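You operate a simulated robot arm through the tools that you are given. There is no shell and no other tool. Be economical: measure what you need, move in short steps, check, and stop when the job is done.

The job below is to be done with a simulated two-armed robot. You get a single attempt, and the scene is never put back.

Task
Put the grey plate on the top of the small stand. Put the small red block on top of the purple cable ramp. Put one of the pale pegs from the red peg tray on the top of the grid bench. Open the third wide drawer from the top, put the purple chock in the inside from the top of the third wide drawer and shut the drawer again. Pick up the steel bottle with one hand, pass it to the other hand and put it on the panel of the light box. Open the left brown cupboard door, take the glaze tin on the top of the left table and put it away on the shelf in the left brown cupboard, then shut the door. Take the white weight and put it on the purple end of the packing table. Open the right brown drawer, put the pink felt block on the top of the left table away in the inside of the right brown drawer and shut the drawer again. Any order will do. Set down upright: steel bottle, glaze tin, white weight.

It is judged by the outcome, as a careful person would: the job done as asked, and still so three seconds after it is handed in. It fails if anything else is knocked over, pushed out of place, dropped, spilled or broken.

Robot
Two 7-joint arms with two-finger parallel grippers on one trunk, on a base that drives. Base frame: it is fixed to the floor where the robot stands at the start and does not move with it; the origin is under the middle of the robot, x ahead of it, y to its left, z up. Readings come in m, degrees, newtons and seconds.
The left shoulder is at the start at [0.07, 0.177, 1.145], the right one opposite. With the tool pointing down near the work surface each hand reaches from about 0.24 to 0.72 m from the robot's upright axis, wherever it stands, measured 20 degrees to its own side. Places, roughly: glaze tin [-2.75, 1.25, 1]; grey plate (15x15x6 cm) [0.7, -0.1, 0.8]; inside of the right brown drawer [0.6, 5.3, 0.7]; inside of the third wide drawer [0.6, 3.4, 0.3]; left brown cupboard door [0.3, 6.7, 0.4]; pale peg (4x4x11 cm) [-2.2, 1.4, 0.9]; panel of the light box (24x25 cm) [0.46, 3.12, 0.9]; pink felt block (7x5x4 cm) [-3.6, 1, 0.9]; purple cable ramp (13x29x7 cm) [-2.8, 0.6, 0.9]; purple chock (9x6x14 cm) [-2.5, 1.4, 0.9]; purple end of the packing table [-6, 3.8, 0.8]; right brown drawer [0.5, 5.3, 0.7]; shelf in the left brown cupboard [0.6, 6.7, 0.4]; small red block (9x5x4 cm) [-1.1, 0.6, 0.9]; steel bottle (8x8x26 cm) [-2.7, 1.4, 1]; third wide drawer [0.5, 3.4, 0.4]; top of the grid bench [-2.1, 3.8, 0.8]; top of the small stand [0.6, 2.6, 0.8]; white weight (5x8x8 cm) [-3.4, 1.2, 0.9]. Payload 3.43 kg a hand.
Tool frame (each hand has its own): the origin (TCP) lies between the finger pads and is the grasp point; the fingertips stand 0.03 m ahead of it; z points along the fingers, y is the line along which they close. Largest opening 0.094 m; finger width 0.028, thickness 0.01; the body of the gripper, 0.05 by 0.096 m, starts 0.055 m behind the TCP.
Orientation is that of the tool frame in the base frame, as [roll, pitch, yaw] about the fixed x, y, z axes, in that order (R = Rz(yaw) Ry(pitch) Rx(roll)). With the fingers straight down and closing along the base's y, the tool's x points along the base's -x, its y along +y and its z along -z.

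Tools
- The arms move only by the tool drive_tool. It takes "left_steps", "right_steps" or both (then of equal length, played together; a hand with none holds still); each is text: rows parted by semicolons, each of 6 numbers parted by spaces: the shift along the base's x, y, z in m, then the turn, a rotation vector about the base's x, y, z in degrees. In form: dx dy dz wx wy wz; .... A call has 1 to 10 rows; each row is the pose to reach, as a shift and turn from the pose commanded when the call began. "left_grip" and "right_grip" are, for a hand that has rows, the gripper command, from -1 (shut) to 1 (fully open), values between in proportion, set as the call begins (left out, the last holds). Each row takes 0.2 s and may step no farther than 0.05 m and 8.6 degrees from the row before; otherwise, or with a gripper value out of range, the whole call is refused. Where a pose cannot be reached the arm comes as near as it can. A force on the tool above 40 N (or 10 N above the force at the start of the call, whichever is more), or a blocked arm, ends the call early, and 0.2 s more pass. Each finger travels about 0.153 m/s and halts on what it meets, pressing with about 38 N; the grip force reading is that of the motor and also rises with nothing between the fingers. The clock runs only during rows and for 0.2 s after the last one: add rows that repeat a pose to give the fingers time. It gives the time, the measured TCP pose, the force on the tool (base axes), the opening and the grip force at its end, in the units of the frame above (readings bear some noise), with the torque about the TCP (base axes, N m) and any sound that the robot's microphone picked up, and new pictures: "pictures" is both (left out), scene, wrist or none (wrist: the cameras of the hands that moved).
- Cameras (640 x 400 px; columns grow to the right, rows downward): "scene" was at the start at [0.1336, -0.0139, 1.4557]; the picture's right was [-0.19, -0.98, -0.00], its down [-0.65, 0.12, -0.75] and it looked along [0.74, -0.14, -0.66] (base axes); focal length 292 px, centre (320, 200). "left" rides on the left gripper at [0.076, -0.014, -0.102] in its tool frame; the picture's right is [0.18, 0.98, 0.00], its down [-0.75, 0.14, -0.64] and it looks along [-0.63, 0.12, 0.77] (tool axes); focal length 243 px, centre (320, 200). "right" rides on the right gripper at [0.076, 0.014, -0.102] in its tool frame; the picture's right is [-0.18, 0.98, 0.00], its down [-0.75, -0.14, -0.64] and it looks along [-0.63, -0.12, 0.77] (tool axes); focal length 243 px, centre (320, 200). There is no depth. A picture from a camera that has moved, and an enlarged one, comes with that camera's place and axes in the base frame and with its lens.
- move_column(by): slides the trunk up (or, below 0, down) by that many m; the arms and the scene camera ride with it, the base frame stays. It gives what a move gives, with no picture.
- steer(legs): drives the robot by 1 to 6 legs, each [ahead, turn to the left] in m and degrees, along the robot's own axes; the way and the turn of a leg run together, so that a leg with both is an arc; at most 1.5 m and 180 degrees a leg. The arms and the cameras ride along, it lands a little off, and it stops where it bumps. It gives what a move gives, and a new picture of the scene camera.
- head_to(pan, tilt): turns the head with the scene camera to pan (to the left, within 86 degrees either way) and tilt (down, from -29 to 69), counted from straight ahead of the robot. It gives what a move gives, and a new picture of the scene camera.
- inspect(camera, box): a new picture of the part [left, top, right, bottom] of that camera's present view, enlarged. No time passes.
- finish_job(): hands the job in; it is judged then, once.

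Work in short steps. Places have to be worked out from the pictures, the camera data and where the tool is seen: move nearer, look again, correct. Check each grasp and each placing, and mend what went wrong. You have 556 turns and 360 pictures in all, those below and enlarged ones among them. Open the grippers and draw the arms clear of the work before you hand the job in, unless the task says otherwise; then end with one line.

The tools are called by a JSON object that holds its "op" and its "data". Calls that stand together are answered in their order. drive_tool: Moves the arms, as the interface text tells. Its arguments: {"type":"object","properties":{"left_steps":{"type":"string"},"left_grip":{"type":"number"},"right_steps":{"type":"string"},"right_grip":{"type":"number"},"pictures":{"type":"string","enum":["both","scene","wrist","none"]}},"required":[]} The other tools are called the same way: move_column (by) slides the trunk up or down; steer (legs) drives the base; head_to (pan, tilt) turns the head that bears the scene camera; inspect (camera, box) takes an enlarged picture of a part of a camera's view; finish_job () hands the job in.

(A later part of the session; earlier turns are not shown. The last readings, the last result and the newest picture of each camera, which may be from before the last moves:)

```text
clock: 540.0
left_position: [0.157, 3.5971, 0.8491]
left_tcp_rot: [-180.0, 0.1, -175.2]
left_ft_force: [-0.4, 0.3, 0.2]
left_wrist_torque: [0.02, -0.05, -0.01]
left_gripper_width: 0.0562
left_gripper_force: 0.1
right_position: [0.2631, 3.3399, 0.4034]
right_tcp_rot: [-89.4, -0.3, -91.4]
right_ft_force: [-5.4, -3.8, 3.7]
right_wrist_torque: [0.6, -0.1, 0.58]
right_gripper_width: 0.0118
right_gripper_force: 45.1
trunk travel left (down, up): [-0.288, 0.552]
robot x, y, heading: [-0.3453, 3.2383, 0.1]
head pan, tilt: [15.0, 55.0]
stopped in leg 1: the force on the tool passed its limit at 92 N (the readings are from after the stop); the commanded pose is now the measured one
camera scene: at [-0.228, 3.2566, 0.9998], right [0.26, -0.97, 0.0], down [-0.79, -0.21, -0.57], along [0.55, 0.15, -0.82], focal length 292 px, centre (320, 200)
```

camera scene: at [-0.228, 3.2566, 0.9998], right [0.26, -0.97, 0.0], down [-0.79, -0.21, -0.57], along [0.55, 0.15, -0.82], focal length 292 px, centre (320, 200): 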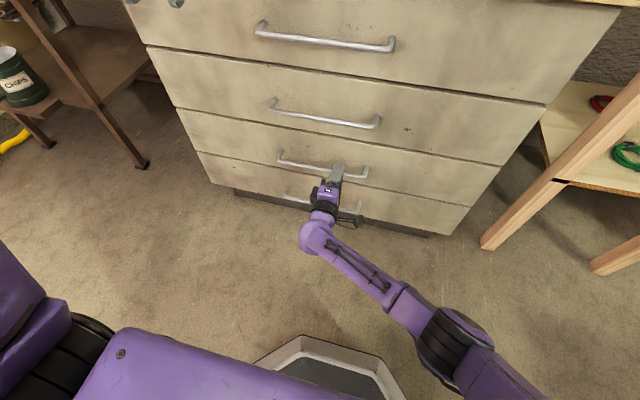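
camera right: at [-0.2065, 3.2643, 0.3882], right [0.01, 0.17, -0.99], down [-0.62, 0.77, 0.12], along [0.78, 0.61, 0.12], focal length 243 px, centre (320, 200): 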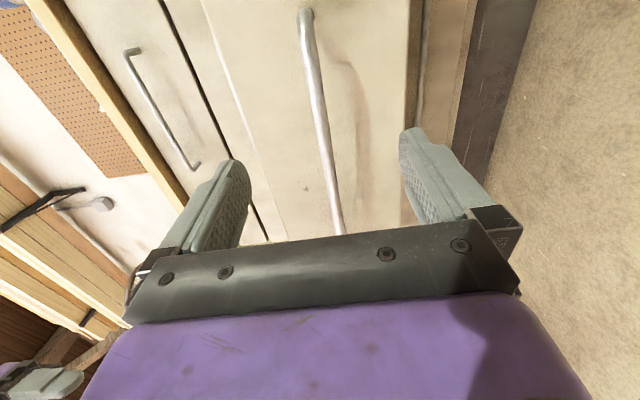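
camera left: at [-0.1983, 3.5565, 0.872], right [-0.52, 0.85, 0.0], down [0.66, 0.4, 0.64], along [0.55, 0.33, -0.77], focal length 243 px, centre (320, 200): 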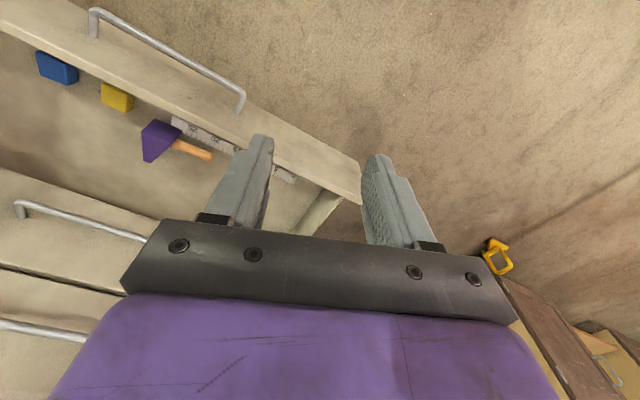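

The drawer is fully shut (it stopped against its end). Releasing and backing off.

{"op": "drive_tool", "data": {"right_steps": "0 0 0 0 0 0; 0 0 0 0 0 0; 0 0 0 0 0 0", "right_grip": 1, "pictures": "none"}}

{"op": "steer", "data": {"legs": [[-0.25, 0]]}}

{"op": "drive_tool", "data": {"right_steps": "-0.01 -0.02 0.03 4.6 4.6 -4.6; -0.02 -0.04 0.06 9.2 9.2 -9.2; -0.03 -0.06 0.09 13.9 13.9 -13.9; -0.03 -0.08 0.12 18.5 18.5 -18.5; -0.03 -0.1 0.15 23.1 23.1 -23.1; -0.03 -0.13 0.18 27.7 27.7 -27.7; -0.03 -0.16 0.21 32.3 32.3 -32.3; -0.03 -0.19 0.24 37 37 -37; -0.03 -0.22 0.27 41.6 41.6 -41.6; -0.03 -0.25 0.3 46.2 46.2 -46.2", "pictures": "none"}}

{"op": "drive_tool", "data": {"right_steps": "0 -0.01 0.01 4.6 4.6 -4.6; 0 -0.02 0.02 9.2 9.2 -9.2; 0 -0.03 0.03 13.9 13.9 -13.9; 0 -0.04 0.04 18.5 18.5 -18.5; 0 -0.05 0.05 23.1 23.1 -23.1", "pictures": "none"}}

{"op": "move_column", "data": {"by": 0.4}}

{"op": "head_to", "data": {"pan": 0, "tilt": 40}}

```text
clock: 540.8
left_position: [0.1575, 3.5969, 0.8489]
left_tcp_rot: [180.0, 0.1, -175.1]
left_ft_force: [0.4, 0.2, -0.3]
left_wrist_torque: [0.02, 0.01, 0.0]
left_gripper_width: 0.0564
left_gripper_force: 0.0
right_position: [0.2631, 3.3401, 0.4017]
right_tcp_rot: [-89.3, -0.5, -91.4]
right_ft_force: [-0.7, 0.0, -0.6]
right_wrist_torque: [-0.02, -0.01, -0.01]
right_gripper_width: 0.0939
right_gripper_force: 0.0
trunk travel left (down, up): [-0.288, 0.552]
robot x, y, heading: [-0.351, 3.2414, 0.2]
head pan, tilt: [15.0, 55.0]
```

```text
clock: 542.6
left_position: [-0.0917, 3.5978, 0.8483]
left_tcp_rot: [-180.0, 0.0, -175.3]
left_ft_force: [0.0, -0.5, 0.2]
left_wrist_torque: [-0.01, -0.01, 0.03]
left_gripper_width: 0.0563
left_gripper_force: 0.1
right_position: [0.0131, 3.3394, 0.4028]
right_tcp_rot: [-89.4, -0.5, -91.5]
right_ft_force: [0.2, 0.3, -0.4]
right_wrist_torque: [0.01, 0.0, 0.0]
right_gripper_width: 0.0941
right_gripper_force: 0.0
trunk travel left (down, up): [-0.288, 0.552]
robot x, y, heading: [-0.5967, 3.2341, 0.1]
head pan, tilt: [15.0, 55.0]
camera scene: at [-0.4774, 3.2564, 0.9998], right [0.26, -0.97, 0.0], down [-0.79, -0.21, -0.57], along [0.55, 0.15, -0.82], focal length 292 px, centre (320, 200)
```

scene: 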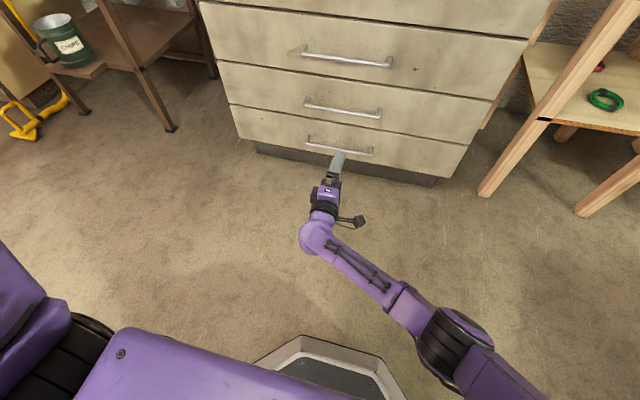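

```text
clock: 544.8
left_position: [-0.0926, 3.5964, 0.8484]
left_tcp_rot: [179.8, 0.0, -175.2]
left_ft_force: [-0.3, 0.6, -0.3]
left_wrist_torque: [0.0, -0.01, 0.01]
left_gripper_width: 0.0564
left_gripper_force: 0.2
right_position: [-0.0169, 3.0889, 0.7039]
right_tcp_rot: [-151.7, 15.5, -152.4]
right_ft_force: [-0.6, -0.6, -0.3]
right_wrist_torque: [0.04, 0.0, -0.01]
right_gripper_width: 0.094
right_gripper_force: 0.0
trunk travel left (down, up): [-0.288, 0.552]
robot x, y, heading: [-0.5979, 3.2373, 0.0]
head pan, tilt: [15.0, 55.0]
```

```text
clock: 546.0
left_position: [-0.0909, 3.5971, 0.8496]
left_tcp_rot: [180.0, 0.1, -175.2]
left_ft_force: [-0.1, -0.4, 1.2]
left_wrist_torque: [0.01, 0.01, 0.01]
left_gripper_width: 0.0561
left_gripper_force: 0.0
right_position: [-0.0184, 3.0382, 0.7532]
right_tcp_rot: [-179.6, -1.6, -179.6]
right_ft_force: [0.4, 0.9, 0.1]
right_wrist_torque: [0.0, 0.01, -0.01]
right_gripper_width: 0.0941
right_gripper_force: 0.1
trunk travel left (down, up): [-0.288, 0.552]
robot x, y, heading: [-0.5979, 3.2411, 0.3]
head pan, tilt: [15.0, 55.0]
```

```text
clock: 549.8
left_position: [-0.0914, 3.5972, 1.2479]
left_tcp_rot: [-179.9, -0.1, -175.1]
left_ft_force: [0.1, 0.0, 0.3]
left_wrist_torque: [0.02, -0.03, -0.01]
left_gripper_width: 0.0565
left_gripper_force: 0.1
right_position: [-0.016, 3.0382, 1.1519]
right_tcp_rot: [-179.5, -1.5, -179.6]
right_ft_force: [-0.1, 0.1, -0.1]
right_wrist_torque: [-0.01, -0.01, -0.01]
right_gripper_width: 0.0942
right_gripper_force: 0.1
trunk travel left (down, up): [-0.688, 0.152]
robot x, y, heading: [-0.5966, 3.2373, 0.3]
head pan, tilt: [15.0, 55.0]
```

```text
clock: 550.6
left_position: [-0.0926, 3.5963, 1.2483]
left_tcp_rot: [-180.0, 0.0, -175.2]
left_ft_force: [0.6, 0.5, 0.6]
left_wrist_torque: [-0.02, 0.03, -0.01]
left_gripper_width: 0.0567
left_gripper_force: 0.0
right_position: [-0.0171, 3.0385, 1.1521]
right_tcp_rot: [-179.5, -1.5, -179.6]
right_ft_force: [-0.4, 0.1, 0.4]
right_wrist_torque: [-0.03, -0.01, 0.0]
right_gripper_width: 0.0941
right_gripper_force: 0.1
trunk travel left (down, up): [-0.688, 0.152]
robot x, y, heading: [-0.5988, 3.2358, 0.0]
head pan, tilt: [0.0, 40.0]
camera scene: at [-0.4616, 3.2378, 1.4204], right [0.0, -1.0, 0.0], down [-0.64, 0.0, -0.77], along [0.77, 0.0, -0.64], focal length 292 px, centre (320, 200)
```

scene: 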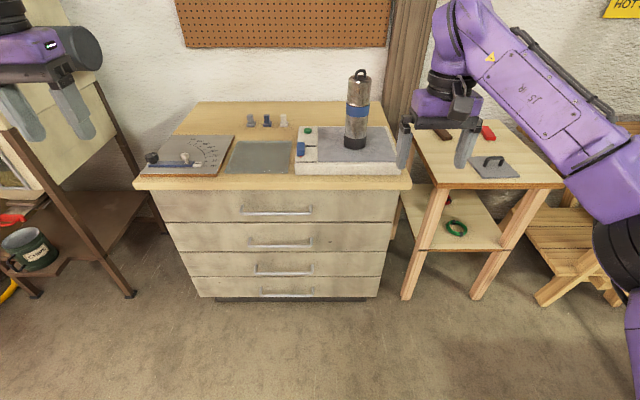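

All fine. With both hands empty, I'll go on to the brown cabinets at y≈5.3–6.7 to open the drawer and door ahead of the last two items.

{"op": "steer", "data": {"legs": [[0, 90], [1.1, 0], [1.0, 0], [0, -90]]}}

{"op": "head_to", "data": {"pan": 25, "tilt": 30}}

```text
clock: 568.7
left_position: [-0.1113, 5.7052, 1.2488]
left_tcp_rot: [-180.0, 0.0, -175.1]
left_ft_force: [0.2, 0.2, 0.1]
left_wrist_torque: [-0.03, 0.01, 0.0]
left_gripper_width: 0.0562
left_gripper_force: 0.0
right_position: [-0.0338, 5.1465, 1.153]
right_tcp_rot: [-179.5, -1.4, -179.4]
right_ft_force: [0.2, 0.1, -0.2]
right_wrist_torque: [-0.02, -0.02, -0.02]
right_gripper_width: 0.0941
right_gripper_force: 0.0
trunk travel left (down, up): [-0.688, 0.152]
robot x, y, heading: [-0.6124, 5.3453, -0.0]
head pan, tilt: [0.0, 40.0]
camera scene: at [-0.4789, 5.3451, 1.4204], right [0.0, -1.0, 0.0], down [-0.64, 0.0, -0.77], along [0.77, 0.0, -0.64], focal length 292 px, centre (320, 200)
```

scene: 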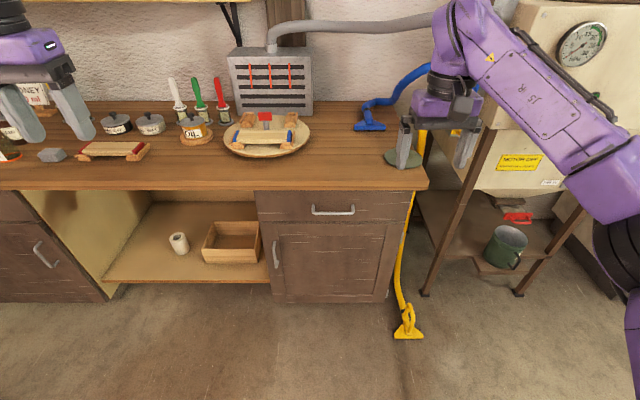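

```text
clock: 569.6
left_position: [-0.1114, 5.7052, 1.2486]
left_tcp_rot: [-180.0, 0.0, -175.2]
left_ft_force: [-0.5, -0.7, -0.1]
left_wrist_torque: [0.01, 0.0, 0.0]
left_gripper_width: 0.0564
left_gripper_force: 0.0
right_position: [-0.0343, 5.1472, 1.1522]
right_tcp_rot: [-179.5, -1.5, -179.4]
right_ft_force: [-1.3, 0.3, 0.3]
right_wrist_torque: [-0.01, -0.01, -0.03]
right_gripper_width: 0.094
right_gripper_force: 0.0
trunk travel left (down, up): [-0.688, 0.152]
robot x, y, heading: [-0.6107, 5.3402, 0.3]
head pan, tilt: [25.0, 30.0]
camera scene: at [-0.482, 5.3832, 1.4357], right [0.42, -0.91, 0.0], down [-0.45, -0.21, -0.87], along [0.78, 0.37, -0.5], focal length 292 px, centre (320, 200)
```

scene: 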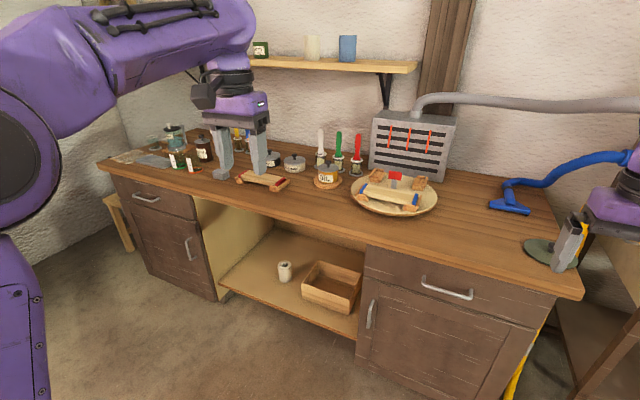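

The right pedestal drawer handle is at about (0.25, 5.30, 0.75). I'll turn the right hand forward-level again and line it up.

{"op": "move_column", "data": {"by": -0.06}}

{"op": "drive_tool", "data": {"right_steps": "-0.005 0.01 -0.02 -4.6 -4.6 4.6; -0.01 0.02 -0.04 -9.2 -9.2 9.2; -0.02 0.03 -0.06 -13.9 -13.9 13.9; -0.03 0.04 -0.08 -18.5 -18.5 18.5; -0.04 0.05 -0.1 -23.1 -23.1 23.1; -0.05 0.06 -0.12 -27.7 -27.7 27.7; -0.06 0.07 -0.14 -32.3 -32.3 32.3; -0.066 0.08 -0.16 -37 -37 37; -0.066 0.09 -0.18 -41.6 -41.6 41.6; -0.066 0.1 -0.2 -46.2 -46.2 46.2", "pictures": "none"}}

{"op": "drive_tool", "data": {"right_steps": "0 0.01 -0.03 -4.6 -4.6 4.6; 0 0.02 -0.06 -9.2 -9.2 9.2; 0 0.03 -0.09 -13.9 -13.9 13.9; 0 0.04 -0.12 -18.5 -18.5 18.5; 0 0.053 -0.14 -23.1 -23.1 23.1; 0 0.053 -0.14 -23.1 -23.1 23.1"}}

```text
clock: 570.6
left_position: [-0.1105, 5.7041, 1.1889]
left_tcp_rot: [180.0, 0.1, -175.0]
left_ft_force: [0.7, 0.2, 0.1]
left_wrist_torque: [0.02, 0.02, -0.02]
left_gripper_width: 0.0566
left_gripper_force: 0.2
right_position: [-0.0334, 5.1482, 1.093]
right_tcp_rot: [-179.5, -1.5, -179.3]
right_ft_force: [0.3, 0.1, -0.8]
right_wrist_torque: [0.02, 0.02, 0.01]
right_gripper_width: 0.094
right_gripper_force: 0.1
trunk travel left (down, up): [-0.628, 0.212]
robot x, y, heading: [-0.6134, 5.3372, 0.1]
head pan, tilt: [25.0, 30.0]
```

```text
clock: 572.8
left_position: [-0.1103, 5.7061, 1.189]
left_tcp_rot: [-180.0, 0.0, -175.1]
left_ft_force: [-0.4, -0.7, -0.1]
left_wrist_torque: [-0.02, 0.01, 0.01]
left_gripper_width: 0.0568
left_gripper_force: 0.1
right_position: [-0.0983, 5.2468, 0.8923]
right_tcp_rot: [-117.8, 15.9, -119.0]
right_ft_force: [-0.1, -0.1, 0.1]
right_wrist_torque: [-0.01, -0.01, 0.0]
right_gripper_width: 0.0939
right_gripper_force: 0.0
trunk travel left (down, up): [-0.628, 0.212]
robot x, y, heading: [-0.6166, 5.3374, 0.4]
head pan, tilt: [25.0, 30.0]
```

```text
clock: 574.2
left_position: [-0.1106, 5.7041, 1.1886]
left_tcp_rot: [179.9, -0.1, -175.0]
left_ft_force: [0.5, 0.3, 0.0]
left_wrist_torque: [-0.02, 0.04, 0.0]
left_gripper_width: 0.0563
left_gripper_force: 0.0
right_position: [-0.1004, 5.3015, 0.7514]
right_tcp_rot: [-89.4, -0.6, -91.4]
right_ft_force: [-0.2, -0.1, -0.4]
right_wrist_torque: [-0.02, 0.02, -0.01]
right_gripper_width: 0.094
right_gripper_force: 0.1
trunk travel left (down, up): [-0.628, 0.212]
robot x, y, heading: [-0.6168, 5.3425, 0.1]
head pan, tilt: [25.0, 30.0]
camera scene: at [-0.4823, 5.3832, 1.3758], right [0.43, -0.9, 0.0], down [-0.45, -0.21, -0.87], along [0.78, 0.37, -0.5], focal length 292 px, centre (320, 200)
camera right: at [-0.2046, 5.2269, 0.7371], right [0.02, 0.17, -0.98], down [-0.62, 0.77, 0.13], along [0.78, 0.61, 0.12], focal length 243 px, centre (320, 200)
```

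scene: 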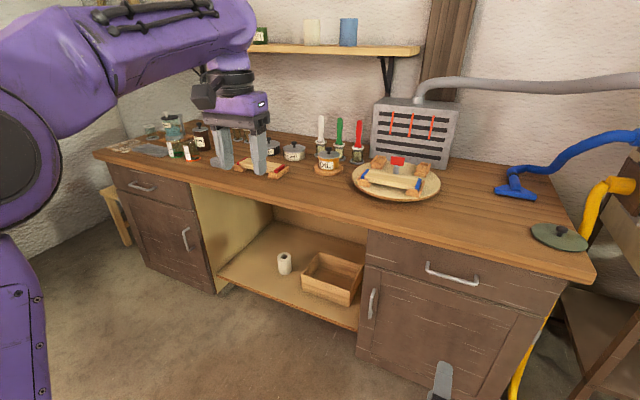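
right: 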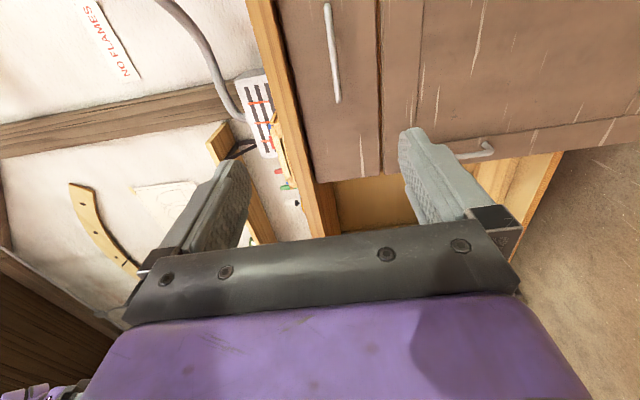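

Handle 5.227–5.372 in y, z≈0.733, x≈0.285. Aligning height, pulling the left hand back, then driving up to it.

{"op": "drive_tool", "data": {"right_steps": "0 0 -0.009 0 0 0; 0 0 -0.018 0 0 0; 0 0 -0.018 0 0 0", "left_steps": "-0.03 0 0.02 0 0 0; -0.06 0 0.04 0 0 0; -0.1 0 0.05 0 0 0", "pictures": "none"}}

{"op": "steer", "data": {"legs": [[0.3, 0]]}}

{"op": "inspect", "data": {"camera": "right", "box": [0, 0, 640, 400]}}

```text
clock: 575.0
left_position: [-0.2131, 5.7056, 1.2389]
left_tcp_rot: [-179.9, 0.2, -175.2]
left_ft_force: [-0.3, -0.1, 0.3]
left_wrist_torque: [0.0, 0.01, 0.01]
left_gripper_width: 0.0566
left_gripper_force: 0.0
right_position: [-0.1001, 5.2992, 0.7339]
right_tcp_rot: [-89.4, -0.6, -91.6]
right_ft_force: [0.0, -0.6, 0.1]
right_wrist_torque: [0.01, -0.01, 0.0]
right_gripper_width: 0.0941
right_gripper_force: 0.1
trunk travel left (down, up): [-0.628, 0.212]
robot x, y, heading: [-0.6159, 5.3406, 0.1]
head pan, tilt: [25.0, 30.0]
```

```text
clock: 577.0
left_position: [0.0874, 5.7088, 1.239]
left_tcp_rot: [180.0, 0.0, -175.2]
left_ft_force: [0.8, -0.8, 0.5]
left_wrist_torque: [-0.03, 0.04, 0.02]
left_gripper_width: 0.0562
left_gripper_force: 0.0
right_position: [0.1996, 5.3038, 0.7338]
right_tcp_rot: [-89.4, -0.6, -91.3]
right_ft_force: [-0.9, -0.1, 0.2]
right_wrist_torque: [0.0, -0.02, -0.02]
right_gripper_width: 0.0941
right_gripper_force: 0.0
trunk travel left (down, up): [-0.628, 0.212]
robot x, y, heading: [-0.3172, 5.3491, 0.2]
head pan, tilt: [25.0, 30.0]
camera scene: at [-0.1826, 5.385, 1.3757], right [0.43, -0.9, 0.0], down [-0.45, -0.21, -0.87], along [0.78, 0.37, -0.5], focal length 292 px, centre (320, 200)
```

scene: 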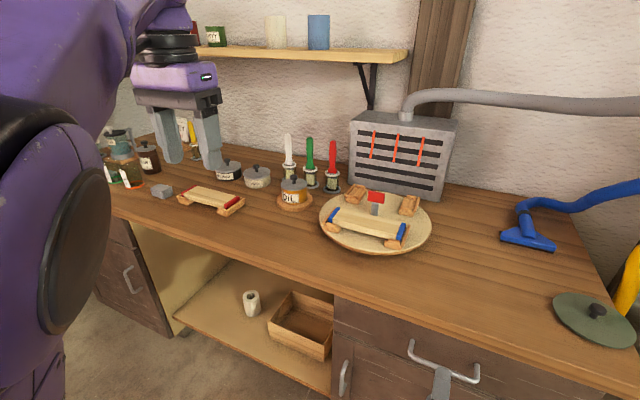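

```text
1.00 times, centred on (320, 200) of right (not enlarged: the box is as wide or as high as the picture)
camera zoom: at [0.0948, 5.229, 0.7195], right [0.01, 0.17, -0.98], down [-0.63, 0.77, 0.13], along [0.78, 0.61, 0.12], focal length 243 px, centre (320, 200)
```

zoom: 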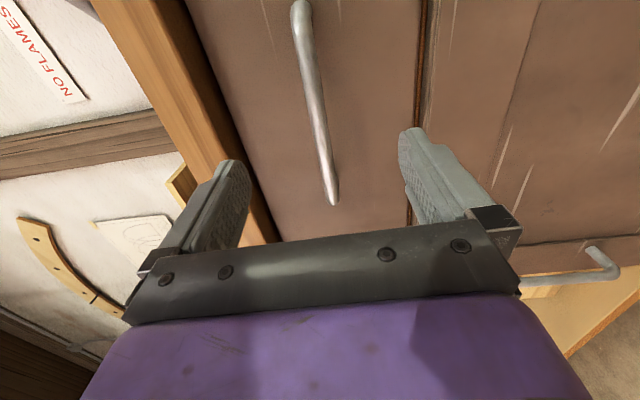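

Centred. Driving the last 6 cm and closing on the bar.

{"op": "steer", "data": {"legs": [[0.062, 0]]}}

{"op": "drive_tool", "data": {"right_steps": "0 0 0 0 0 0; 0 0 0 0 0 0; 0 0 0 0 0 0; 0 0 0 0 0 0", "right_grip": -1, "pictures": "wrist"}}

```text
clock: 578.0
left_position: [0.1504, 5.7096, 1.238]
left_tcp_rot: [180.0, 0.0, -175.0]
left_ft_force: [0.7, -0.6, 0.1]
left_wrist_torque: [0.0, 0.01, -0.03]
left_gripper_width: 0.0566
left_gripper_force: 0.2
right_position: [0.26, 5.3036, 0.7344]
right_tcp_rot: [-89.5, -0.6, -91.3]
right_ft_force: [0.1, 0.3, -0.3]
right_wrist_torque: [0.0, 0.01, 0.02]
right_gripper_width: 0.094
right_gripper_force: 0.1
trunk travel left (down, up): [-0.628, 0.212]
robot x, y, heading: [-0.2568, 5.3462, 0.5]
head pan, tilt: [25.0, 30.0]
camera scene: at [-0.1206, 5.3854, 1.3758], right [0.43, -0.9, 0.0], down [-0.45, -0.21, -0.87], along [0.78, 0.37, -0.5], focal length 292 px, centre (320, 200)
```

scene: 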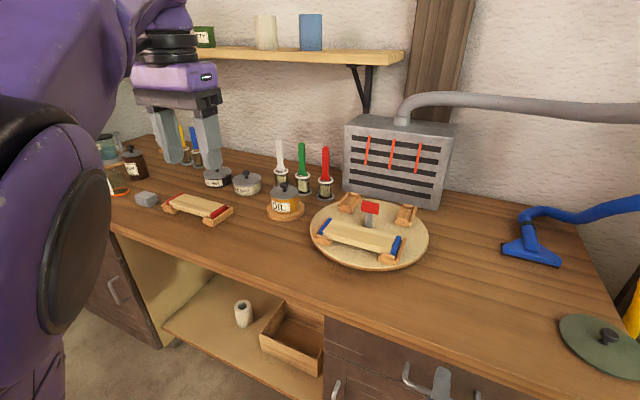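

```text
clock: 579.0
left_position: [0.1504, 5.7081, 1.2373]
left_tcp_rot: [179.9, 0.1, -174.8]
left_ft_force: [-0.2, -0.1, -0.3]
left_wrist_torque: [-0.01, -0.01, -0.03]
left_gripper_width: 0.0563
left_gripper_force: 0.0
right_position: [0.2624, 5.3028, 0.7347]
right_tcp_rot: [-89.5, -0.6, -91.3]
right_ft_force: [-3.2, 0.8, -5.4]
right_wrist_torque: [0.61, 0.03, -0.33]
right_gripper_width: 0.016
right_gripper_force: 44.9
trunk travel left (down, up): [-0.628, 0.212]
robot x, y, heading: [-0.2542, 5.3437, 0.2]
head pan, tilt: [25.0, 30.0]
camera right: at [0.1567, 5.2293, 0.7192], right [0.01, 0.17, -0.98], down [-0.63, 0.77, 0.13], along [0.78, 0.61, 0.12], focal length 243 px, centre (320, 200)
```

right: 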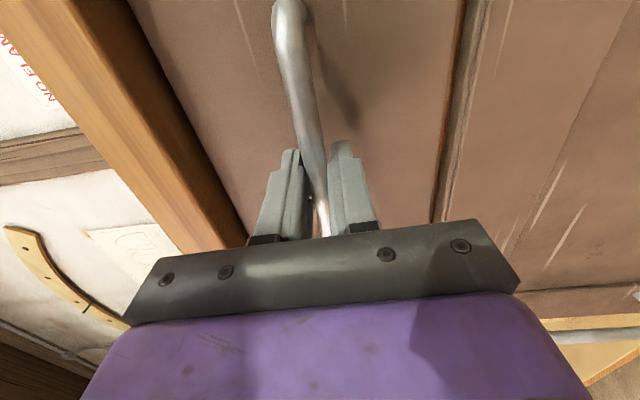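

Gripped (16 mm). Pulling the drawer open by backing up 0.25 m.

{"op": "steer", "data": {"legs": [[-0.25, 0]]}}

{"op": "head_to", "data": {"pan": 0, "tilt": 42}}

```text
clock: 580.8
left_position: [-0.0968, 5.7081, 1.2372]
left_tcp_rot: [-179.9, -0.1, -175.0]
left_ft_force: [0.0, -0.6, -0.7]
left_wrist_torque: [0.03, -0.02, 0.01]
left_gripper_width: 0.0565
left_gripper_force: 0.1
right_position: [0.0143, 5.3026, 0.7347]
right_tcp_rot: [-89.4, -0.5, -91.3]
right_ft_force: [1.5, 5.5, -9.8]
right_wrist_torque: [0.72, -0.07, 0.42]
right_gripper_width: 0.0159
right_gripper_force: 45.5
trunk travel left (down, up): [-0.628, 0.212]
robot x, y, heading: [-0.4978, 5.3436, 0.1]
head pan, tilt: [25.0, 30.0]
camera scene: at [-0.3674, 5.3846, 1.3756], right [0.43, -0.9, 0.0], down [-0.45, -0.21, -0.87], along [0.78, 0.37, -0.5], focal length 292 px, centre (320, 200)
```

scene: 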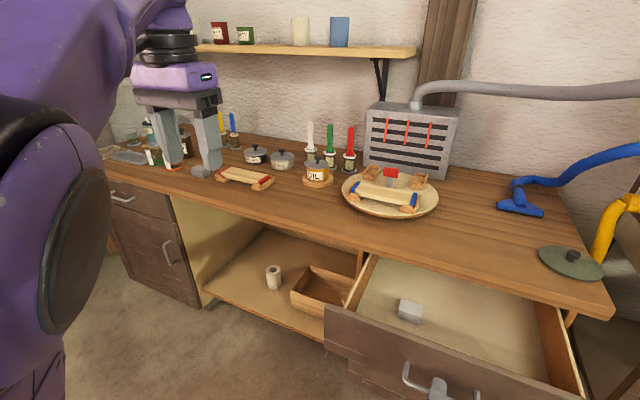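

```text
clock: 581.7
left_position: [-0.0976, 5.7061, 1.2389]
left_tcp_rot: [180.0, -0.1, -175.1]
left_ft_force: [0.0, 0.3, -0.1]
left_wrist_torque: [0.02, 0.0, 0.03]
left_gripper_width: 0.0564
left_gripper_force: 0.0
right_position: [0.0137, 5.3015, 0.7339]
right_tcp_rot: [-89.6, -0.5, -91.3]
right_ft_force: [-0.9, 3.4, -5.6]
right_wrist_torque: [0.63, 0.0, -0.09]
right_gripper_width: 0.0161
right_gripper_force: 44.7
trunk travel left (down, up): [-0.628, 0.212]
robot x, y, heading: [-0.4975, 5.3425, 0.3]
head pan, tilt: [0.0, 42.0]
camera scene: at [-0.366, 5.3461, 1.3574], right [0.01, -1.0, 0.0], down [-0.67, 0.0, -0.74], along [0.74, 0.0, -0.67], focal length 292 px, centre (320, 200)
```

scene: 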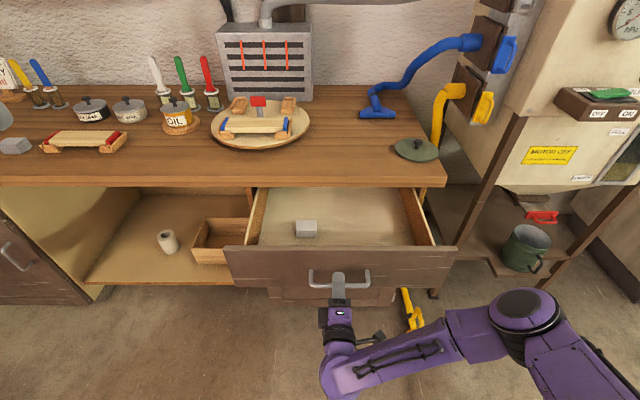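

The drawer is open 25 cm; inside there's only a small grey block. Releasing the handle, backing off and restoring the right hand.

{"op": "drive_tool", "data": {"right_steps": "0 0 0 0 0 0; 0 0 0 0 0 0; 0 0 0 0 0 0", "right_grip": 1, "pictures": "none"}}

{"op": "steer", "data": {"legs": [[-0.15, 0]]}}

{"op": "drive_tool", "data": {"right_steps": "-0.01 -0.01 0.02 4.6 4.6 -4.6; -0.01 -0.02 0.04 9.2 9.2 -9.2; -0.01 -0.03 0.06 13.9 13.9 -13.9; 0 -0.04 0.08 18.5 18.5 -18.5; 0 -0.05 0.1 23.1 23.1 -23.1; 0 -0.06 0.12 27.7 27.7 -27.7; 0 -0.07 0.14 32.3 32.3 -32.3; 0 -0.08 0.16 37 37 -37; 0 -0.09 0.18 41.6 41.6 -41.6; 0 -0.1 0.2 46.2 46.2 -46.2", "pictures": "none"}}

{"op": "drive_tool", "data": {"right_steps": "0 -0.01 0.03 4.6 4.6 -4.6; 0 -0.02 0.06 9.2 9.2 -9.2; 0 -0.03 0.09 13.9 13.9 -13.9; 0 -0.04 0.12 18.5 18.5 -18.5; 0 -0.05 0.15 23.1 23.1 -23.1", "pictures": "none"}}

{"op": "steer", "data": {"legs": [[0, 90], [0.9, 0], [0, -90]]}}

{"op": "head_to", "data": {"pan": 15, "tilt": 38}}

```text
clock: 582.5
left_position: [-0.0963, 5.7076, 1.2382]
left_tcp_rot: [-180.0, 0.0, -175.0]
left_ft_force: [-0.1, -0.1, 0.4]
left_wrist_torque: [0.03, 0.01, -0.02]
left_gripper_width: 0.0566
left_gripper_force: 0.0
right_position: [0.0135, 5.3021, 0.7343]
right_tcp_rot: [-89.5, -0.6, -91.4]
right_ft_force: [0.2, -0.6, -0.3]
right_wrist_torque: [0.04, -0.04, 0.02]
right_gripper_width: 0.094
right_gripper_force: 0.1
trunk travel left (down, up): [-0.628, 0.212]
robot x, y, heading: [-0.5006, 5.3422, 0.4]
head pan, tilt: [0.0, 42.0]
```

```text
clock: 583.9
left_position: [-0.2481, 5.7057, 1.2385]
left_tcp_rot: [180.0, 0.0, -175.1]
left_ft_force: [0.2, 0.4, -1.0]
left_wrist_torque: [-0.01, -0.04, -0.04]
left_gripper_width: 0.0567
left_gripper_force: 0.0
right_position: [-0.1369, 5.3005, 0.7343]
right_tcp_rot: [-89.3, -0.6, -91.4]
right_ft_force: [-1.0, -1.0, 0.2]
right_wrist_torque: [-0.02, 0.02, 0.03]
right_gripper_width: 0.094
right_gripper_force: 0.1
trunk travel left (down, up): [-0.628, 0.212]
robot x, y, heading: [-0.6509, 5.3387, 0.2]
head pan, tilt: [0.0, 42.0]
camera scene: at [-0.5167, 5.3447, 1.3575], right [0.0, -1.0, 0.0], down [-0.67, 0.0, -0.74], along [0.74, 0.0, -0.67], focal length 292 px, centre (320, 200)
```

scene: 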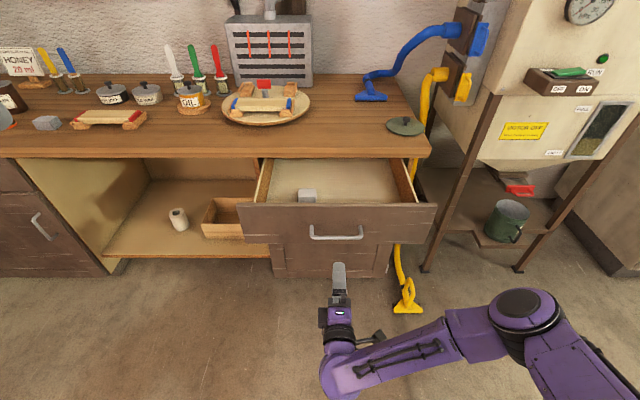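

```text
clock: 586.1
left_position: [-0.2486, 5.7052, 1.2384]
left_tcp_rot: [179.9, 0.0, -174.9]
left_ft_force: [-0.2, 0.3, -0.1]
left_wrist_torque: [0.01, -0.01, 0.0]
left_gripper_width: 0.0565
left_gripper_force: 0.1
right_position: [-0.1359, 5.1995, 0.9352]
right_tcp_rot: [-151.6, 15.5, -152.3]
right_ft_force: [-0.9, -0.1, 0.2]
right_wrist_torque: [0.0, 0.0, 0.04]
right_gripper_width: 0.094
right_gripper_force: 0.0
trunk travel left (down, up): [-0.628, 0.212]
robot x, y, heading: [-0.6475, 5.3426, 0.3]
head pan, tilt: [0.0, 42.0]
```

```text
clock: 587.3
left_position: [-0.2482, 5.704, 1.2384]
left_tcp_rot: [-180.0, 0.0, -175.0]
left_ft_force: [-0.8, 0.1, -0.1]
left_wrist_torque: [-0.03, 0.0, 0.03]
left_gripper_width: 0.0564
left_gripper_force: 0.1
right_position: [-0.137, 5.1514, 1.0843]
right_tcp_rot: [-179.6, -1.5, -179.5]
right_ft_force: [1.0, -0.1, -0.4]
right_wrist_torque: [0.01, 0.0, 0.05]
right_gripper_width: 0.0939
right_gripper_force: 0.1
trunk travel left (down, up): [-0.628, 0.212]
robot x, y, heading: [-0.6478, 5.3423, 0.4]
head pan, tilt: [0.0, 42.0]
```

```text
clock: 599.7
left_position: [-0.2468, 6.5956, 1.2384]
left_tcp_rot: [180.0, 0.0, -176.2]
left_ft_force: [0.0, -0.5, -0.9]
left_wrist_torque: [-0.03, 0.0, 0.02]
left_gripper_width: 0.0563
left_gripper_force: 0.1
right_position: [-0.1478, 6.0399, 1.0838]
right_tcp_rot: [-179.5, -1.3, 179.4]
right_ft_force: [-0.2, 1.6, 0.6]
right_wrist_torque: [0.02, 0.0, 0.0]
right_gripper_width: 0.0942
right_gripper_force: 0.1
trunk travel left (down, up): [-0.628, 0.212]
robot x, y, heading: [-0.6591, 6.2391, -0.8]
head pan, tilt: [0.0, 42.0]
camera scene: at [-0.5239, 6.2403, 1.3575], right [-0.02, -1.0, 0.0], down [-0.67, 0.01, -0.74], along [0.74, -0.01, -0.67], focal length 292 px, centre (320, 200)
```

scene: 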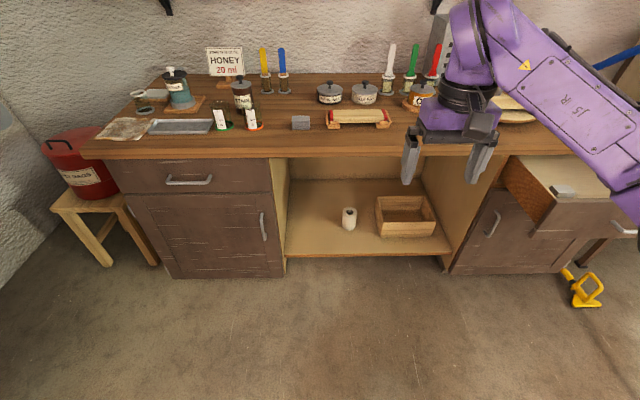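

```text
clock: 600.5
left_position: [-0.2477, 6.5957, 1.2384]
left_tcp_rot: [-179.9, 0.1, -176.1]
left_ft_force: [0.7, 0.6, 0.1]
left_wrist_torque: [0.01, 0.0, 0.0]
left_gripper_width: 0.0561
left_gripper_force: 0.0
right_position: [-0.1473, 6.0389, 1.084]
right_tcp_rot: [-179.5, -1.4, 179.4]
right_ft_force: [-0.3, 0.2, 0.4]
right_wrist_torque: [-0.01, 0.03, 0.0]
right_gripper_width: 0.0938
right_gripper_force: 0.0
trunk travel left (down, up): [-0.628, 0.212]
robot x, y, heading: [-0.6579, 6.2431, -0.9]
head pan, tilt: [15.0, 38.0]
camera scene: at [-0.5238, 6.2626, 1.3634], right [0.24, -0.97, 0.0], down [-0.6, -0.15, -0.79], along [0.76, 0.19, -0.62], focal length 292 px, centre (320, 200)
```

scene: 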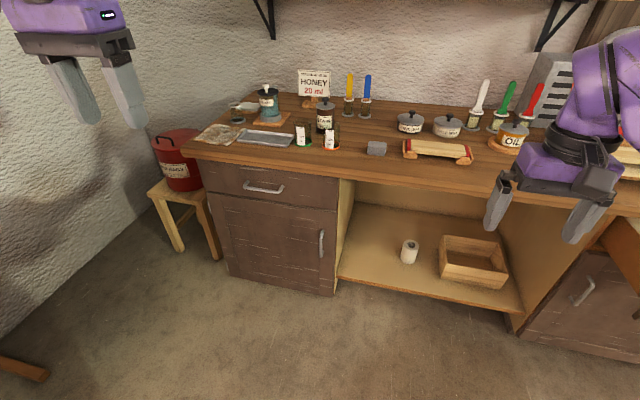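

The left door's handle is a vertical bar at about (0.27, 6.455, 0.50), hinged on the far (+y) side. Lowering the trunk and turning the left hand to point forward.

{"op": "move_column", "data": {"by": -0.26}}

{"op": "drive_tool", "data": {"left_steps": "0.012 -0.014 -0.03 0 -8.5 0; 0.024 -0.028 -0.06 0 -17 0; 0.036 -0.042 -0.09 0 -25.5 0; 0.048 -0.056 -0.12 0 -34 0; 0.06 -0.07 -0.15 0 -42.5 0; 0.072 -0.084 -0.18 0 -51 0; 0.084 -0.098 -0.21 0 -59.5 0; 0.096 -0.112 -0.24 0 -68 0; 0.108 -0.126 -0.27 0 -76.5 0; 0.12 -0.14 -0.3 0 -85 0", "left_grip": 1, "pictures": "none"}}

{"op": "drive_tool", "data": {"left_steps": "0 0 -0.045 0 -5 -2; 0 0 -0.09 0 -5 -4; 0 0 -0.13 0 -5 -4; 0 0 -0.17 0 -5 -4; 0 0 -0.18 0 -5 -4"}}

```text
clock: 603.1
left_position: [-0.2468, 6.5951, 0.9792]
left_tcp_rot: [179.9, 0.0, -176.2]
left_ft_force: [-1.0, -0.1, 0.2]
left_wrist_torque: [0.02, 0.01, -0.01]
left_gripper_width: 0.0563
left_gripper_force: 0.1
right_position: [-0.1479, 6.0401, 0.8244]
right_tcp_rot: [-179.5, -1.4, 179.4]
right_ft_force: [0.1, 0.2, -0.2]
right_wrist_torque: [0.02, -0.01, 0.01]
right_gripper_width: 0.0938
right_gripper_force: 0.1
trunk travel left (down, up): [-0.368, 0.472]
robot x, y, heading: [-0.6573, 6.2405, -1.1]
head pan, tilt: [15.0, 38.0]
```

```text
clock: 605.4
left_position: [-0.1372, 6.5415, 0.7821]
left_tcp_rot: [-159.5, 74.6, -161.6]
left_ft_force: [0.1, -1.3, -0.2]
left_wrist_torque: [-0.01, -0.02, 0.0]
left_gripper_width: 0.0939
left_gripper_force: 0.1
left hand out of reach, approached as far as the arm can: row 1, 2, 3, 4, 5, 6, 7, 8, 9, 10
right_position: [-0.1485, 6.0397, 0.8238]
right_tcp_rot: [-179.5, -1.4, 179.4]
right_ft_force: [-0.2, -0.5, -0.4]
right_wrist_torque: [0.03, 0.03, 0.0]
right_gripper_width: 0.0938
right_gripper_force: 0.1
trunk travel left (down, up): [-0.368, 0.472]
robot x, y, heading: [-0.6549, 6.2368, -0.9]
head pan, tilt: [15.0, 38.0]
```

```text
clock: 606.5
left_position: [-0.1386, 6.5685, 0.6039]
left_tcp_rot: [-157.0, 79.4, -163.7]
left_ft_force: [0.9, -0.5, 0.2]
left_wrist_torque: [-0.03, 0.04, 0.01]
left_gripper_width: 0.094
left_gripper_force: 0.1
left hand out of reach, approached as far as the arm can: row 1, 2, 3, 4, 5
right_position: [-0.1476, 6.04, 0.8247]
right_tcp_rot: [-179.5, -1.4, 179.4]
right_ft_force: [0.0, 0.2, -0.2]
right_wrist_torque: [0.02, 0.0, 0.01]
right_gripper_width: 0.0938
right_gripper_force: 0.1
trunk travel left (down, up): [-0.368, 0.472]
robot x, y, heading: [-0.657, 6.2404, -0.8]
head pan, tilt: [15.0, 38.0]
camera scene: at [-0.5242, 6.2624, 1.1035], right [0.24, -0.97, 0.0], down [-0.6, -0.15, -0.79], along [0.76, 0.19, -0.62], focal length 292 px, centre (320, 200)
camera left: at [-0.2551, 6.5631, 0.5477], right [0.08, 0.96, -0.25], down [-0.48, 0.26, 0.84], along [0.87, 0.06, 0.48], focal length 243 px, centre (320, 200)
```

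scene: 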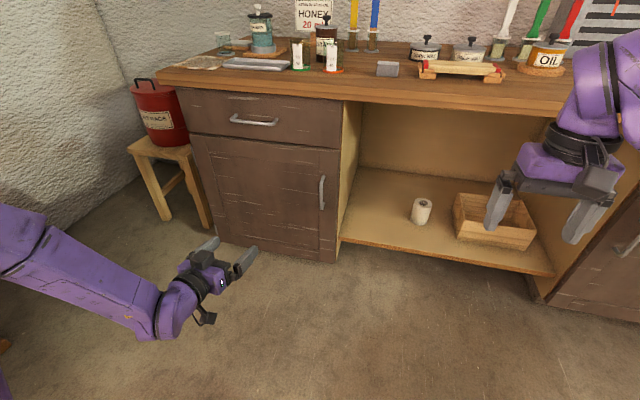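
left: 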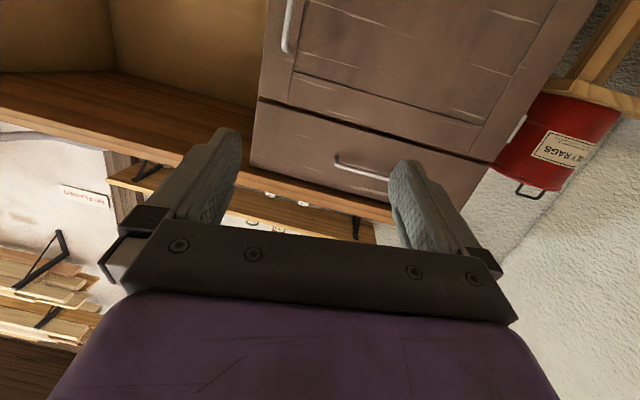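

Handle refined: (0.284, 6.455, 0.48). Bringing the left hand in line with it.

{"op": "drive_tool", "data": {"left_steps": "0.02 -0.025 -0.025 0 0 0; 0.04 -0.05 -0.05 0 0 0; 0.06 -0.075 -0.075 0 0 0; 0.08 -0.1 -0.1 0 0 0; 0.09 -0.115 -0.12 0 0 0; 0.09 -0.115 -0.12 0 0 0"}}

```text
clock: 608.0
left_position: [-0.0334, 6.517, 0.4601]
left_tcp_rot: [-148.8, 79.4, -157.8]
left_ft_force: [0.0, -0.3, 0.9]
left_wrist_torque: [0.0, 0.04, -0.01]
left_gripper_width: 0.0939
left_gripper_force: 0.1
left hand out of reach, approached as far as the arm can: row 1, 2, 3, 4, 5, 6
right_position: [-0.1482, 6.0398, 0.8242]
right_tcp_rot: [-179.5, -1.5, 179.3]
right_ft_force: [-0.3, -0.4, 0.0]
right_wrist_torque: [-0.01, 0.0, -0.02]
right_gripper_width: 0.094
right_gripper_force: 0.1
trunk travel left (down, up): [-0.368, 0.472]
robot x, y, heading: [-0.6582, 6.2412, -0.9]
head pan, tilt: [15.0, 38.0]
camera scene: at [-0.524, 6.263, 1.1034], right [0.24, -0.97, 0.0], down [-0.6, -0.15, -0.79], along [0.76, 0.19, -0.62], focal length 292 px, centre (320, 200)
camera left: at [-0.1488, 6.5146, 0.4026], right [0.11, 0.95, -0.27], down [-0.48, 0.29, 0.83], along [0.87, 0.04, 0.49], focal length 243 px, centre (320, 200)
```

scene: 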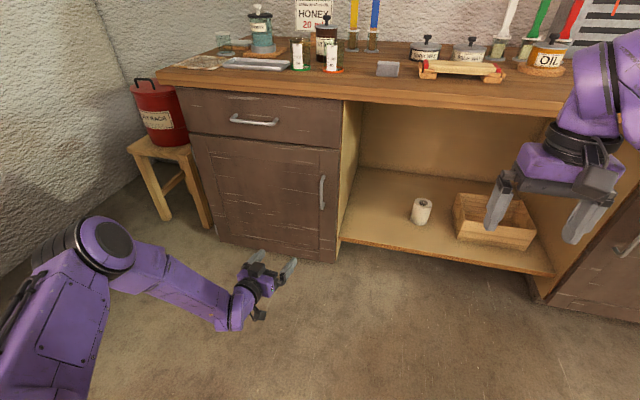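
left: 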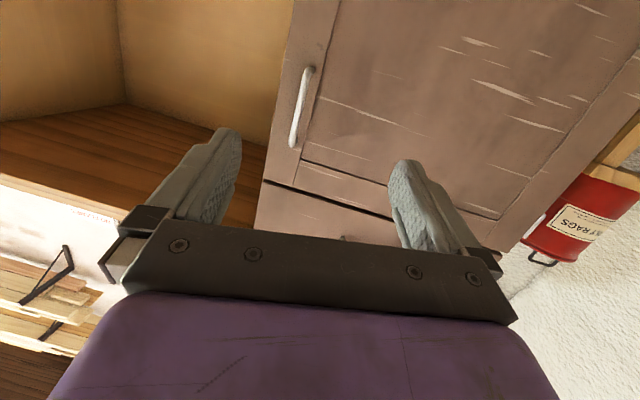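

The arm is at a wrist limit there, but it's close: turning the robot −4° and driving forward will bring the bar between the fingers.

{"op": "steer", "data": {"legs": [[0, -4], [0.2, 0]]}}

{"op": "inspect", "data": {"camera": "left", "box": [0, 0, 640, 400]}}

```text
clock: 610.0
left_position: [0.1837, 6.4559, 0.4604]
left_tcp_rot: [-149.2, 79.3, -162.0]
left_ft_force: [0.4, 0.8, -0.5]
left_wrist_torque: [0.0, -0.06, -0.03]
left_gripper_width: 0.0937
left_gripper_force: 0.1
right_position: [0.0367, 5.9875, 0.823]
right_tcp_rot: [-179.5, -1.5, 175.4]
right_ft_force: [-0.2, 0.4, -0.7]
right_wrist_torque: [-0.02, -0.04, 0.01]
right_gripper_width: 0.0942
right_gripper_force: 0.1
trunk travel left (down, up): [-0.368, 0.472]
robot x, y, heading: [-0.458, 6.224, -5.2]
head pan, tilt: [15.0, 38.0]
camera scene: at [-0.3228, 6.2364, 1.1033], right [0.18, -0.98, 0.0], down [-0.61, -0.11, -0.79], along [0.78, 0.14, -0.62], focal length 292 px, centre (320, 200)
```

scene: 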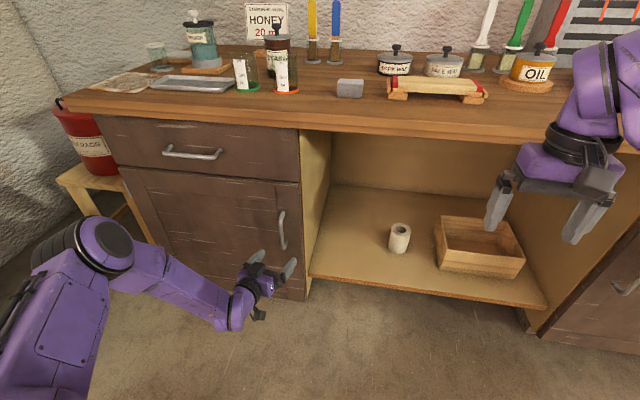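

```text
1.00 times, centred on (320, 200) of left (not enlarged: the box is as wide or as high as the picture)
camera zoom: at [0.0683, 6.4618, 0.4023], right [0.18, 0.94, -0.27], down [-0.45, 0.33, 0.83], along [0.87, -0.02, 0.49], focal length 243 px, centre (320, 200)
```

zoom: 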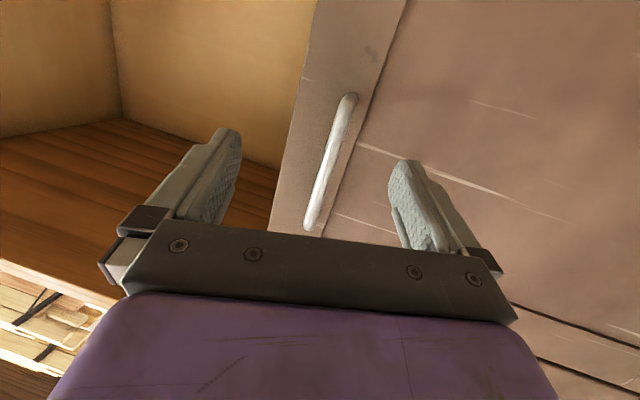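

The bar is lined up between the fingers. Driving 8 cm more and closing.

{"op": "steer", "data": {"legs": [[0.08, 0]]}}

{"op": "drive_tool", "data": {"left_steps": "0 0 0 0 0 0; 0 0 0 0 0 0; 0 0 0 0 0 0; 0 0 0 0 0 0", "left_grip": -1, "pictures": "wrist"}}

```text
clock: 611.2
left_position: [0.2594, 6.4509, 0.4595]
left_tcp_rot: [-150.1, 79.5, -162.9]
left_ft_force: [-0.5, 0.8, 0.2]
left_wrist_torque: [0.03, -0.02, 0.06]
left_gripper_width: 0.0939
left_gripper_force: 0.1
right_position: [0.1138, 5.9821, 0.8237]
right_tcp_rot: [-179.3, -1.5, 175.5]
right_ft_force: [0.5, -0.4, 0.3]
right_wrist_torque: [0.03, -0.02, 0.0]
right_gripper_width: 0.094
right_gripper_force: 0.0
trunk travel left (down, up): [-0.368, 0.472]
robot x, y, heading: [-0.3792, 6.2155, -4.6]
head pan, tilt: [15.0, 38.0]
stopped in leg 1: the force on the tool passed its limit at 60 N (the readings are from after the stop); the commanded pose is now the measured one
camera scene: at [-0.2462, 6.2301, 1.1034], right [0.18, -0.98, 0.0], down [-0.61, -0.11, -0.79], along [0.78, 0.14, -0.62], focal length 292 px, centre (320, 200)
```

scene: 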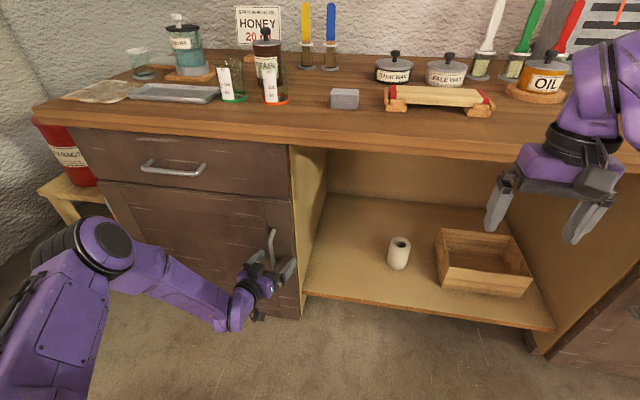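

```text
clock: 612.2
left_position: [0.2585, 6.4533, 0.4585]
left_tcp_rot: [-150.2, 79.5, -162.8]
left_ft_force: [1.9, 18.6, 1.9]
left_wrist_torque: [1.19, 0.29, 0.05]
left_gripper_width: 0.018
left_gripper_force: 45.3
right_position: [0.113, 5.9834, 0.8239]
right_tcp_rot: [-179.4, -1.4, 175.4]
right_ft_force: [0.4, -0.8, -1.0]
right_wrist_torque: [0.02, 0.01, -0.02]
right_gripper_width: 0.0942
right_gripper_force: 0.0
trunk travel left (down, up): [-0.368, 0.472]
robot x, y, heading: [-0.3815, 6.219, -4.5]
head pan, tilt: [15.0, 38.0]
camera left: at [0.1438, 6.4588, 0.4012], right [0.18, 0.95, -0.27], down [-0.46, 0.32, 0.83], along [0.87, -0.02, 0.49], focal length 243 px, centre (320, 200)
```

left: 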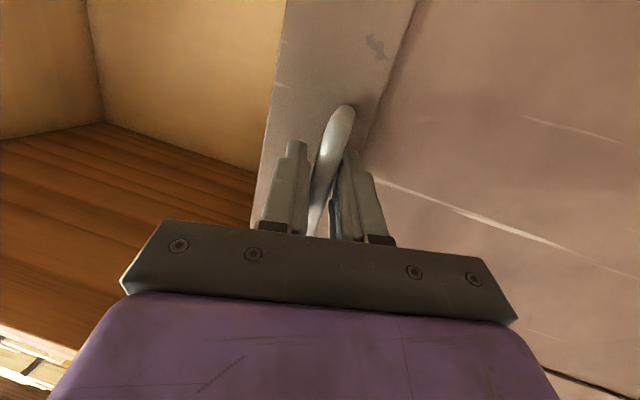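

The handle is gripped. Pulling: first reverse 0.1 m (door opens ~11°).

{"op": "steer", "data": {"legs": [[-0.1, 0]]}}

```text
clock: 613.2
left_position: [0.1913, 6.4636, 0.4578]
left_tcp_rot: [-152.3, 79.8, -164.5]
left_ft_force: [-0.2, 0.8, 0.6]
left_wrist_torque: [0.92, -0.21, 0.11]
left_gripper_width: 0.018
left_gripper_force: 44.9
right_position: [0.048, 5.9878, 0.825]
right_tcp_rot: [-179.4, -1.4, 175.6]
right_ft_force: [0.7, 0.4, -0.7]
right_wrist_torque: [-0.02, 0.04, 0.01]
right_gripper_width: 0.0938
right_gripper_force: 0.1
trunk travel left (down, up): [-0.368, 0.472]
robot x, y, heading: [-0.4493, 6.2204, -4.8]
head pan, tilt: [15.0, 38.0]
stopped in leg 1: the force on the tool passed its limit at 44 N (the readings are from after the stop); the commanded pose is now the measured one
camera scene: at [-0.3133, 6.2357, 1.1034], right [0.18, -0.98, 0.0], down [-0.61, -0.11, -0.79], along [0.77, 0.14, -0.62], focal length 292 px, centre (320, 200)
```

scene: 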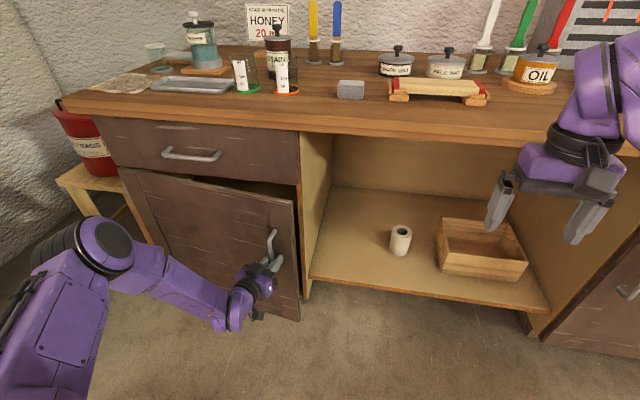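

The door is coming open. Continuing with the arm along the arc, yawing with the door.

{"op": "drive_tool", "data": {"left_steps": "-0.015 0.003 0 0 0 -1.5; -0.03 0.007 0 0 0 -3; -0.045 0.012 0 0 0 -4.5; -0.06 0.017 0 0 0 -6; -0.075 0.022 0 0 0 -7.5", "pictures": "scene"}}

```text
clock: 614.4
left_position: [0.1174, 6.4864, 0.4593]
left_tcp_rot: [-151.5, 79.7, -171.3]
left_ft_force: [0.6, 4.3, -4.1]
left_wrist_torque: [0.8, -1.0, 0.02]
left_gripper_width: 0.0177
left_gripper_force: 45.0
right_position: [0.0471, 5.9889, 0.8243]
right_tcp_rot: [-179.4, -1.4, 175.7]
right_ft_force: [0.2, -0.2, -0.2]
right_wrist_torque: [0.03, -0.03, 0.02]
right_gripper_width: 0.0942
right_gripper_force: 0.3
trunk travel left (down, up): [-0.368, 0.472]
robot x, y, heading: [-0.452, 6.2245, -4.4]
head pan, tilt: [15.0, 38.0]
camera scene: at [-0.3133, 6.2367, 1.1033], right [0.18, -0.98, 0.0], down [-0.61, -0.11, -0.79], along [0.77, 0.14, -0.62], focal length 292 px, centre (320, 200)
```

scene: 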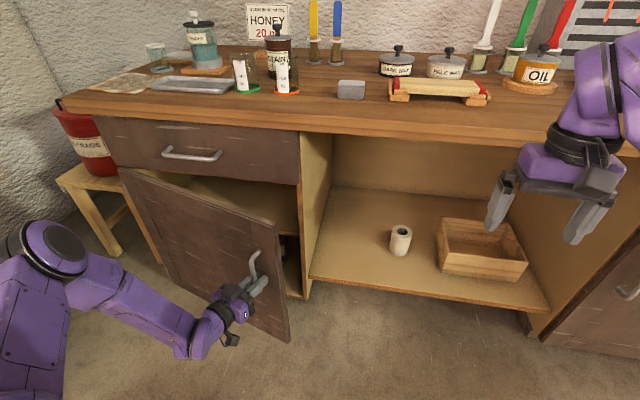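

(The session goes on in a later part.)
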